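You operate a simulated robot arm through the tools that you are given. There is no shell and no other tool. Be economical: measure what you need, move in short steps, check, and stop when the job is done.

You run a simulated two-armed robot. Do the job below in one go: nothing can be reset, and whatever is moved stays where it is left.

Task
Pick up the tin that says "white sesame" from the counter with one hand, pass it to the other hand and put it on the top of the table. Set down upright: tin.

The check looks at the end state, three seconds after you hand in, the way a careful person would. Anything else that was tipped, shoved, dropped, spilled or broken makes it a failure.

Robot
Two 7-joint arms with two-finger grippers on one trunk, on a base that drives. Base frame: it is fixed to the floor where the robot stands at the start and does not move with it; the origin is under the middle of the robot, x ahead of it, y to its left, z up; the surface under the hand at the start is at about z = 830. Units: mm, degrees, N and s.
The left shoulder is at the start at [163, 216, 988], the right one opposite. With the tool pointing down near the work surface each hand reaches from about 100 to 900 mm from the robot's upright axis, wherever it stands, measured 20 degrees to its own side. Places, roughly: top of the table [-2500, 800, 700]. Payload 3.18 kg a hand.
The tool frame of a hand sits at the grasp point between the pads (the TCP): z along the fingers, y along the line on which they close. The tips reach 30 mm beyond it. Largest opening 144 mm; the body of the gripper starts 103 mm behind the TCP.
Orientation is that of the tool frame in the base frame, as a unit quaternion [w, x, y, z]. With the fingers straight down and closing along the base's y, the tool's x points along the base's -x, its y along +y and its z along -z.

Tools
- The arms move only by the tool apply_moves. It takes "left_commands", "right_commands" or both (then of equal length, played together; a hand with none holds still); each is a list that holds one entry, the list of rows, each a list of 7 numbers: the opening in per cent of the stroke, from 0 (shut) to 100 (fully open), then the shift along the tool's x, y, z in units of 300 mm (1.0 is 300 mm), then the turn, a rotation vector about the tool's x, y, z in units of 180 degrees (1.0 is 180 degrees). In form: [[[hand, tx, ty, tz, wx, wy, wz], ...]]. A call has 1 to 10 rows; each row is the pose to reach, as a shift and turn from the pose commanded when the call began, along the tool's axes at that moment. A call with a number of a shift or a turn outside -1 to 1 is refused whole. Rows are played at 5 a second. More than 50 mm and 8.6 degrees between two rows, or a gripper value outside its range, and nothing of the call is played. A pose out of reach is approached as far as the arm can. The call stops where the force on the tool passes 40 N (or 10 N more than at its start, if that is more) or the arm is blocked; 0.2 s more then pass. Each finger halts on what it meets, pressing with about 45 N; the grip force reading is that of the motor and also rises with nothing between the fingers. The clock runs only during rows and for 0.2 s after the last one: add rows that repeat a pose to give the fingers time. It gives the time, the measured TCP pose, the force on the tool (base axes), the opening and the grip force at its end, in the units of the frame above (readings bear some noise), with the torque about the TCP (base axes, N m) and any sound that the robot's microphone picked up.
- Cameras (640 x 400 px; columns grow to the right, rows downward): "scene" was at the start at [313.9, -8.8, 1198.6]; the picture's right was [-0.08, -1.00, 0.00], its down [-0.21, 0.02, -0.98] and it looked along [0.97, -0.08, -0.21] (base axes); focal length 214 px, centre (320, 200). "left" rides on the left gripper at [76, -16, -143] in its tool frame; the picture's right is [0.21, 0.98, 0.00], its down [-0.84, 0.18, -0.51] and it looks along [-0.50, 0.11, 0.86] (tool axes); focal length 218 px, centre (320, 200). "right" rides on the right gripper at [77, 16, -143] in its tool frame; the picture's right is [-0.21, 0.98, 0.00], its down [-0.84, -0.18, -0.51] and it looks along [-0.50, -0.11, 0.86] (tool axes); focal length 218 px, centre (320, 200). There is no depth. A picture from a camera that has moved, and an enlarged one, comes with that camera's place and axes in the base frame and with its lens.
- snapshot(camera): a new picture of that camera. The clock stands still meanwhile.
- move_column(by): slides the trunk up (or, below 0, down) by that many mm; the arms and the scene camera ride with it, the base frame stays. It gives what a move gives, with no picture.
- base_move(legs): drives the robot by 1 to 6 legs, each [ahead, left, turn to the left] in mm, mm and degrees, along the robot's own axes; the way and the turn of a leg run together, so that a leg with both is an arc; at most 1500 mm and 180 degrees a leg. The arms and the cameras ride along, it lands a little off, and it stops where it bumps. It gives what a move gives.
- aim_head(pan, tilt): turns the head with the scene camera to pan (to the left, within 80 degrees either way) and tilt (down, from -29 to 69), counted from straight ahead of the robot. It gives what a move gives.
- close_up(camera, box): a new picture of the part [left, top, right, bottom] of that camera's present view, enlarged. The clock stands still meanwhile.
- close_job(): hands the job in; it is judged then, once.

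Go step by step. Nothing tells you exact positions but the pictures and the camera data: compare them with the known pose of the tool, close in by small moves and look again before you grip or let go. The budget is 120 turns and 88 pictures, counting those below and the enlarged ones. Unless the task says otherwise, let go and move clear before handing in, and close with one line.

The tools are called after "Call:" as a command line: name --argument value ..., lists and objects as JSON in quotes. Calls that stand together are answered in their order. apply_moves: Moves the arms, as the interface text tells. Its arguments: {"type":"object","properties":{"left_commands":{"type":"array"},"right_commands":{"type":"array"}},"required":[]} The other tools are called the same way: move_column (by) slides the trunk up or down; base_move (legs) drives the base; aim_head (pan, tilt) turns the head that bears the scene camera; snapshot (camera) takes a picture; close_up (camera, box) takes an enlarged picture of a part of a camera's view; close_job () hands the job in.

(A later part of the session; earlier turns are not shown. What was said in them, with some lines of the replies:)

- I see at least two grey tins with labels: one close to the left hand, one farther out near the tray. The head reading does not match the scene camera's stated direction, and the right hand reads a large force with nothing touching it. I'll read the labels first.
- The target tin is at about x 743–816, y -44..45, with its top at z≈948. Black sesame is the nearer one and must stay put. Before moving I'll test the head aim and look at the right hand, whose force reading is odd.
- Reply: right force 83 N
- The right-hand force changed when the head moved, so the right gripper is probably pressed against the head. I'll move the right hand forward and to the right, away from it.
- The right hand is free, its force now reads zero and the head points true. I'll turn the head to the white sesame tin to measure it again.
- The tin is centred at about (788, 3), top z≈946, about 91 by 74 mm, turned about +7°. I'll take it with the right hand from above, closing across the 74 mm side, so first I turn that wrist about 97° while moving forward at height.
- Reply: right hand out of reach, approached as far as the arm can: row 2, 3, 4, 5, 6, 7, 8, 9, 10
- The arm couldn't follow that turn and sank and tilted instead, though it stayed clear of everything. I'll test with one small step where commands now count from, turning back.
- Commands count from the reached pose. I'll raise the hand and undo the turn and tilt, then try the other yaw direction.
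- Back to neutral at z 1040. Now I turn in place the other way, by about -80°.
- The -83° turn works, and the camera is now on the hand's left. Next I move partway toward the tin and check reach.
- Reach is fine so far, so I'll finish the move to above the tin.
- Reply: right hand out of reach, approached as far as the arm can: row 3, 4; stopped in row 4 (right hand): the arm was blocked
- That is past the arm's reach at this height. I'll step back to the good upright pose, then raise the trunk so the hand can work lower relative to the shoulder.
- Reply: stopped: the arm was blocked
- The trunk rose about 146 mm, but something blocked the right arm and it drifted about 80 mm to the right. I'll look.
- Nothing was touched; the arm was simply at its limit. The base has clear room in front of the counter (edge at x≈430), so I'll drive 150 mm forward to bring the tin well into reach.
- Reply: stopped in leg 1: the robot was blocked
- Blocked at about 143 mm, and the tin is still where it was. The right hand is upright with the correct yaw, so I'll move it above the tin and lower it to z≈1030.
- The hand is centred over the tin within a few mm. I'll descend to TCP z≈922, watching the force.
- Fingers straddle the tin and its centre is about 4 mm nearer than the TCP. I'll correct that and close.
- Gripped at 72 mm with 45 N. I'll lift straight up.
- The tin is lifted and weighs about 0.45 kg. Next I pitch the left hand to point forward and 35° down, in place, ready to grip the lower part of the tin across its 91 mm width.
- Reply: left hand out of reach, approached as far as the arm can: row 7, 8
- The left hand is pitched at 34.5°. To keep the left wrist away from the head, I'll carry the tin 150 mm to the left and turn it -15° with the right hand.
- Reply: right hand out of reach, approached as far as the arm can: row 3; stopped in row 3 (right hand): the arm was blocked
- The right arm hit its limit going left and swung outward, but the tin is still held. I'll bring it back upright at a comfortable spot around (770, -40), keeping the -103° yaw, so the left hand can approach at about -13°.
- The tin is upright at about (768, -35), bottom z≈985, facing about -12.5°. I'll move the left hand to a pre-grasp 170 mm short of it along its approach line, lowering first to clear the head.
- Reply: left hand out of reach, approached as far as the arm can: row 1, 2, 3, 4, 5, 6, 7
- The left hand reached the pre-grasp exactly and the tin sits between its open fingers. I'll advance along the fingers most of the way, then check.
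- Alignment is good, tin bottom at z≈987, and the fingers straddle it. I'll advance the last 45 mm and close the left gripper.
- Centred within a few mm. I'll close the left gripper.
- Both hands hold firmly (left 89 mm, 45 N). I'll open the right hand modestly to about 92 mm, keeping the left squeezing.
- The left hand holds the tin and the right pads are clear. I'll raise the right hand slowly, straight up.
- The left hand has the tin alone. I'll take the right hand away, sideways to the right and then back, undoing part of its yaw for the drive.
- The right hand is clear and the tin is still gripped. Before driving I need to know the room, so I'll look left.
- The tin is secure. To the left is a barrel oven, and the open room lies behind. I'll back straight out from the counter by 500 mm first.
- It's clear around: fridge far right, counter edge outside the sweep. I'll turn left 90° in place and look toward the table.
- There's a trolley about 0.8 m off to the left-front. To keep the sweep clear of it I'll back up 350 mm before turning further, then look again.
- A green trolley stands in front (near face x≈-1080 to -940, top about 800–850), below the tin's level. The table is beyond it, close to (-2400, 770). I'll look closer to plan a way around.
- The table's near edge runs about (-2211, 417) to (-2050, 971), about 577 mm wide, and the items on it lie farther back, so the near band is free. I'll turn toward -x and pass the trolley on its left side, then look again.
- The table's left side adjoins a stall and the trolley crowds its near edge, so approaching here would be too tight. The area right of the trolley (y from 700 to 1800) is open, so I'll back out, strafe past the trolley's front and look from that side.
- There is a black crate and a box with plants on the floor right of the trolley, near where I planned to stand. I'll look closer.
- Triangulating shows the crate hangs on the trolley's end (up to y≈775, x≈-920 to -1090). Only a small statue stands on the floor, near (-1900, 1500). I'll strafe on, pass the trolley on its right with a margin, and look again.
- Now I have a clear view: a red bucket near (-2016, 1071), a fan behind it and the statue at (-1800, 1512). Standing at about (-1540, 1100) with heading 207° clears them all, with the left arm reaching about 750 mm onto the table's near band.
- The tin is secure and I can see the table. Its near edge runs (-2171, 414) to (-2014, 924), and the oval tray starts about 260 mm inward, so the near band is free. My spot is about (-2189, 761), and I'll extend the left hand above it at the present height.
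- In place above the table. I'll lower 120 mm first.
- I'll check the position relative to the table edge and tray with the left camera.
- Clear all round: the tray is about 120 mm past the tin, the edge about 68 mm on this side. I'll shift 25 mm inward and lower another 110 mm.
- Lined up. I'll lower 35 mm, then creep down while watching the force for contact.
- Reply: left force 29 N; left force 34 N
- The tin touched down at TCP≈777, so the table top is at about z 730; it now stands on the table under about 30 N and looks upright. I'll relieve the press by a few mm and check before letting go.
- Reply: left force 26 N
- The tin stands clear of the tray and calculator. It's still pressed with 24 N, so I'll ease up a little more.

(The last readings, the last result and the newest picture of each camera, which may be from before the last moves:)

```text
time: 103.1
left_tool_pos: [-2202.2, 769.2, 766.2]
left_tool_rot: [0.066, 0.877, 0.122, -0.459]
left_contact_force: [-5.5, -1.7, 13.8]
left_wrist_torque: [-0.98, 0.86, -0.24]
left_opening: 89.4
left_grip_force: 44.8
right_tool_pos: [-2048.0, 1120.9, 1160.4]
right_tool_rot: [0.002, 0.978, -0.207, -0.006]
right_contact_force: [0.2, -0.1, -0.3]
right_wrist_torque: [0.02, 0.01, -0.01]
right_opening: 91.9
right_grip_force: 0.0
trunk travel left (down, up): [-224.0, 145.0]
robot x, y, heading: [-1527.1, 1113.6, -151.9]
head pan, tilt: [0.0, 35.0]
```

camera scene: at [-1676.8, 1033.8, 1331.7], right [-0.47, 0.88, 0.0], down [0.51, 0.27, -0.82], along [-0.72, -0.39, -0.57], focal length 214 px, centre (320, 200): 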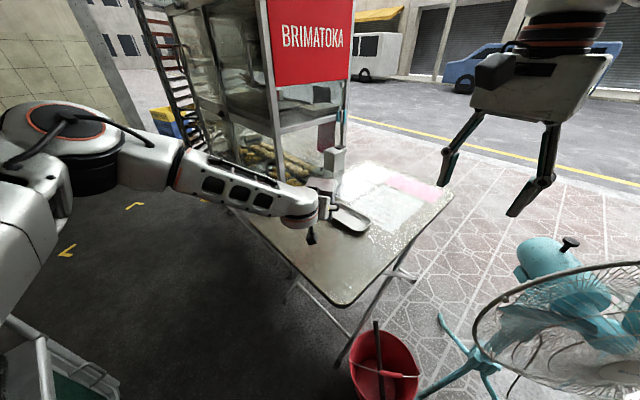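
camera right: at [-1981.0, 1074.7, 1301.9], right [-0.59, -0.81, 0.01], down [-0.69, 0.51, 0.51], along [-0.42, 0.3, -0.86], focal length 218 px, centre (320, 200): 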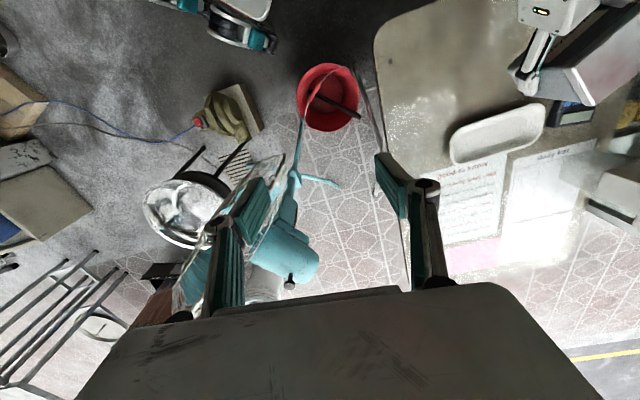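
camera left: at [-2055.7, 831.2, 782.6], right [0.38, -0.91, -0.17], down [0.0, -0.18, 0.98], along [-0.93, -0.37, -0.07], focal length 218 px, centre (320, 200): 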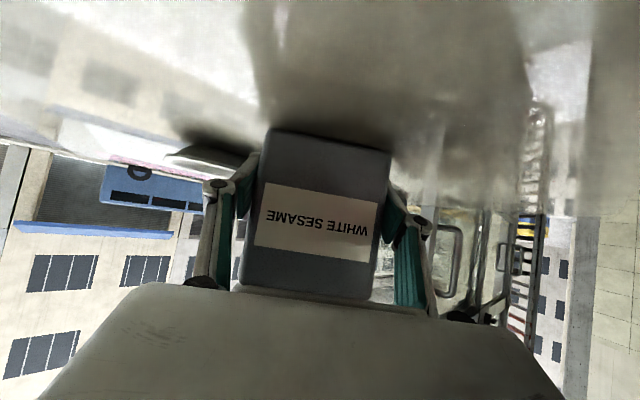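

The force drops steadily while the TCP stays put. One more small ease-off.

Call:
apply_moves --left_commands '[[[35, -0.006, 0, -0.004, 0, 0, 0], [35, -0.012, 0, -0.008, 0, 0, 0], [35, -0.012, 0, -0.008, 0, 0, 0]]]'

Call:
snapshot --camera "left"

```text
time: 103.9
left_tool_pos: [-2202.1, 771.7, 766.6]
left_tool_rot: [0.063, 0.878, 0.122, -0.458]
left_contact_force: [-1.5, -0.4, -4.1]
left_wrist_torque: [-0.01, -0.08, 0.02]
left_opening: 89.4
left_grip_force: 45.1
right_tool_pos: [-2048.4, 1120.7, 1158.7]
right_tool_rot: [0.003, 0.978, -0.207, -0.005]
right_contact_force: [-1.1, 0.1, 0.3]
right_wrist_torque: [0.03, -0.02, 0.0]
right_opening: 92.2
right_grip_force: 0.0
trunk travel left (down, up): [-224.0, 145.0]
robot x, y, heading: [-1530.8, 1113.3, -152.0]
head pan, tilt: [0.0, 35.0]
```

```text
25 pictures are left
camera left: at [-2052.4, 832.1, 785.9], right [0.38, -0.91, -0.17], down [-0.02, -0.19, 0.98], along [-0.93, -0.37, -0.09], focal length 218 px, centre (320, 200)
```

left: 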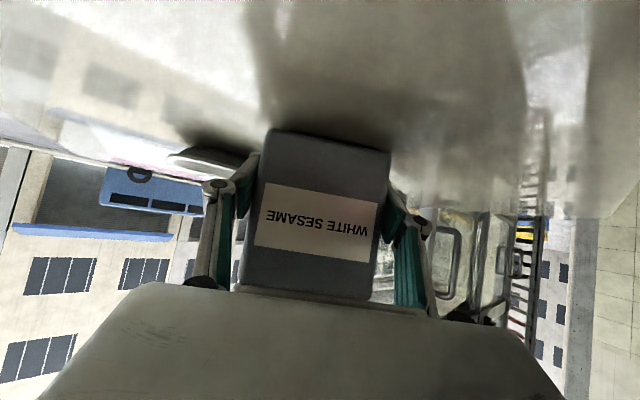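

The hand carries the full weight again, so it's just off the surface. I'll lower about 2 mm to touch lightly.

Call:
apply_moves --left_commands '[[[35, 0.003, 0, 0.002, 0, 0, 0], [35, 0.006, 0, 0.004, 0, 0, 0], [35, 0.006, 0, 0.004, 0, 0, 0]]]'

```text
time: 104.7
left_tool_pos: [-2203.5, 771.1, 768.8]
left_tool_rot: [0.064, 0.878, 0.121, -0.459]
left_contact_force: [0.2, 0.3, -4.2]
left_wrist_torque: [0.01, -0.08, 0.01]
left_opening: 89.3
left_grip_force: 44.6
right_tool_pos: [-2047.6, 1119.7, 1159.5]
right_tool_rot: [0.002, 0.978, -0.207, -0.005]
right_contact_force: [-0.1, 0.2, -0.4]
right_wrist_torque: [0.04, 0.01, -0.01]
right_opening: 92.0
right_grip_force: 0.1
trunk travel left (down, up): [-224.0, 145.0]
robot x, y, heading: [-1533.5, 1109.3, -151.9]
head pan, tilt: [0.0, 35.0]
```

Not touching yet; down another 3 mm.

Call:
apply_moves --left_commands '[[[35, 0.004, 0, 0.003, 0, 0, 0], [35, 0.008, 0, 0.006, 0, 0, 0], [35, 0.008, 0, 0.006, 0, 0, 0]]]'

```text
time: 105.5
left_tool_pos: [-2203.7, 769.8, 766.7]
left_tool_rot: [0.064, 0.877, 0.121, -0.46]
left_contact_force: [-0.1, 0.3, -2.7]
left_wrist_torque: [-0.05, 0.0, -0.03]
left_opening: 89.6
left_grip_force: 45.0
right_tool_pos: [-2047.6, 1120.2, 1159.6]
right_tool_rot: [0.003, 0.978, -0.207, -0.005]
right_contact_force: [-0.5, -0.3, -0.2]
right_wrist_torque: [-0.02, -0.01, 0.0]
right_opening: 92.1
right_grip_force: 0.1
trunk travel left (down, up): [-224.0, 145.0]
robot x, y, heading: [-1529.2, 1111.4, -151.9]
head pan, tilt: [0.0, 35.0]
```

It is just beginning to rest. One more mm, then open the fingers gently.

Call:
apply_moves --left_commands '[[[35, 0.003, 0, 0.002, 0, 0, 0], [35, 0.003, 0, 0.002, 0, 0, 0], [63, 0.003, 0, 0.002, 0, 0, 0], [66, 0.003, 0, 0.002, 0, 0, 0], [72, 0.003, 0, 0.002, 0, 0, 0], [80, 0.003, 0, 0.002, 0, 0, 0], [90, 0.003, 0, 0.002, 0, 0, 0], [90, 0.003, 0, 0.002, 0, 0, 0]]]'

Call:
snapshot --camera "left"

Call:
close_up --camera "scene" --box '[270, 180, 390, 260]'

```text
time: 107.3
left_tool_pos: [-2203.6, 771.2, 765.1]
left_tool_rot: [0.063, 0.877, 0.121, -0.46]
left_contact_force: [0.2, -0.2, 0.3]
left_wrist_torque: [0.0, -0.02, 0.0]
left_opening: 129.5
left_grip_force: 0.1
right_tool_pos: [-2047.0, 1120.2, 1159.0]
right_tool_rot: [0.003, 0.978, -0.208, -0.005]
right_contact_force: [-0.3, 0.2, 0.3]
right_wrist_torque: [0.0, -0.04, 0.02]
right_opening: 91.8
right_grip_force: 0.0
trunk travel left (down, up): [-224.0, 145.0]
robot x, y, heading: [-1533.0, 1113.6, -152.0]
head pan, tilt: [0.0, 35.0]
```

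```text
24 pictures are left
camera left: at [-2053.6, 831.6, 783.1], right [0.38, -0.91, -0.17], down [-0.01, -0.19, 0.98], along [-0.93, -0.37, -0.08], focal length 218 px, centre (320, 200)
```

left: 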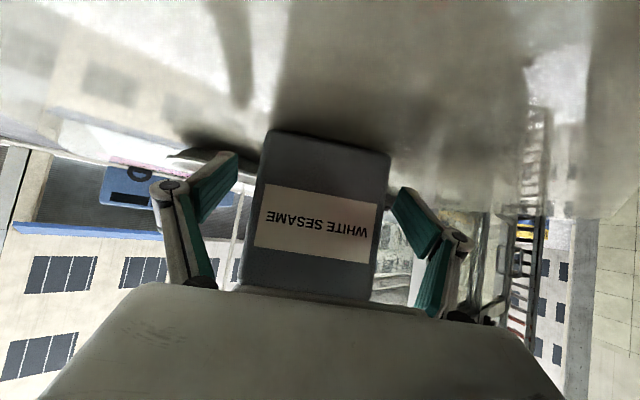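

```text
5.00 times, centred on (330, 220) of scene
camera zoom: at [-1677.2, 1033.6, 1331.5], right [-0.47, 0.88, 0.0], down [0.51, 0.27, -0.82], along [-0.72, -0.39, -0.57], focal length 1072 px, centre (270, 100)
```

zoom: 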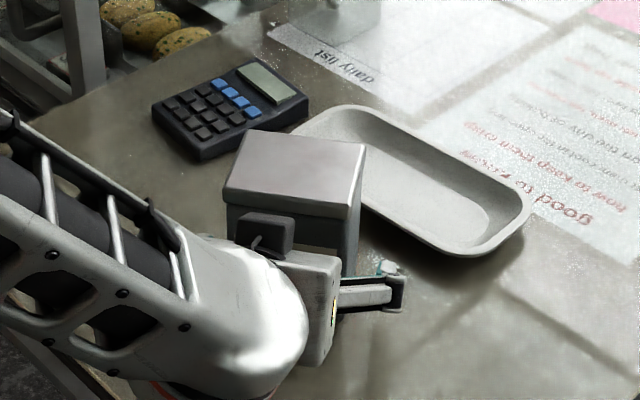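

Released and standing upright, with the fingers clear on both sides. I'll withdraw straight back along the fingers.

Call:
apply_moves --left_commands '[[[90, 0, 0, -0.05, 0, 0, 0], [90, 0, 0, -0.13, 0, 0, 0], [90, 0, 0, -0.22, 0, 0, 0], [90, 0, 0, -0.32, 0, 0, 0], [90, 0, 0, -0.42, 0, 0, 0], [90, 0, 0, -0.52, 0, 0, 0], [90, 0, 0, -0.6, 0, 0, 0], [90, 0, 0, -0.6, 0, 0, 0]]]'

Call:
snapshot --camera "scene"

Call:
snapshot --camera "left"

```text
time: 109.1
left_tool_pos: [-2061.9, 813.0, 869.7]
left_tool_rot: [0.072, 0.881, 0.127, -0.449]
left_contact_force: [-0.7, -0.7, -0.1]
left_wrist_torque: [0.01, 0.04, -0.04]
left_opening: 129.4
left_grip_force: 0.1
left hand out of reach, approached as far as the arm can: row 2, 3, 4, 5, 6, 7, 8
right_tool_pos: [-2047.4, 1118.6, 1158.4]
right_tool_rot: [0.002, 0.978, -0.207, -0.005]
right_contact_force: [-0.2, 0.6, -0.3]
right_wrist_torque: [0.01, 0.01, -0.01]
right_opening: 92.2
right_grip_force: 0.0
trunk travel left (down, up): [-224.0, 145.0]
robot x, y, heading: [-1531.5, 1109.7, -152.0]
head pan, tilt: [0.0, 35.0]
```

```text
22 pictures are left
camera scene: at [-1677.4, 1032.9, 1331.2], right [-0.47, 0.88, 0.0], down [0.51, 0.27, -0.82], along [-0.72, -0.39, -0.57], focal length 214 px, centre (320, 200)
```

scene: 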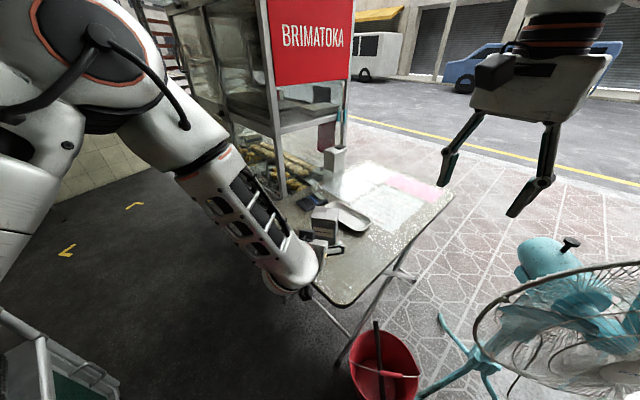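

```text
21 pictures are left
camera left: at [-1912.4, 876.6, 890.0], right [0.4, -0.9, -0.16], down [-0.03, -0.18, 0.98], along [-0.92, -0.39, -0.1], focal length 218 px, centre (320, 200)
```

left: 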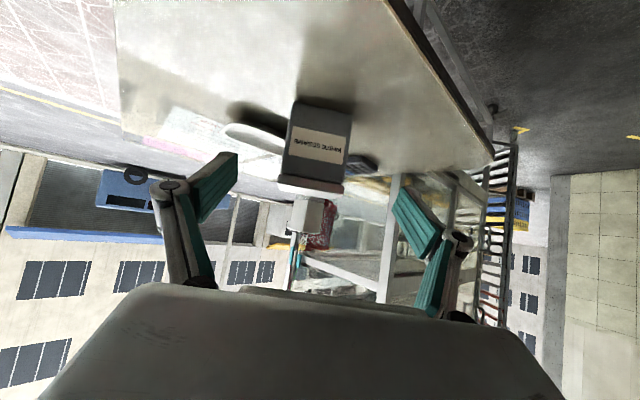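

The hand is about 170 mm clear and the tin stands upright on the table. One last close look.

Call:
close_up --camera "scene" --box '[270, 180, 390, 260]'

```text
5.00 times, centred on (330, 220) of scene
camera zoom: at [-1677.4, 1032.9, 1331.2], right [-0.47, 0.88, 0.0], down [0.51, 0.27, -0.82], along [-0.72, -0.39, -0.57], focal length 1072 px, centre (270, 100)
```

zoom: 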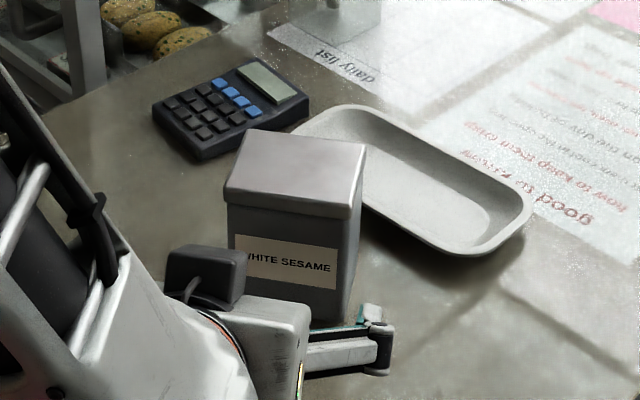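

The white sesame tin stands upright on the table, clear of the tray and calculator, and both hands are free of it. I'm handing in.

Call:
close_job

```text
The job is handed in.
```

I picked up the white sesame tin with the right hand, passed it to the left and set it upright on the table; I saw nothing else disturbed, and the job is handed in.
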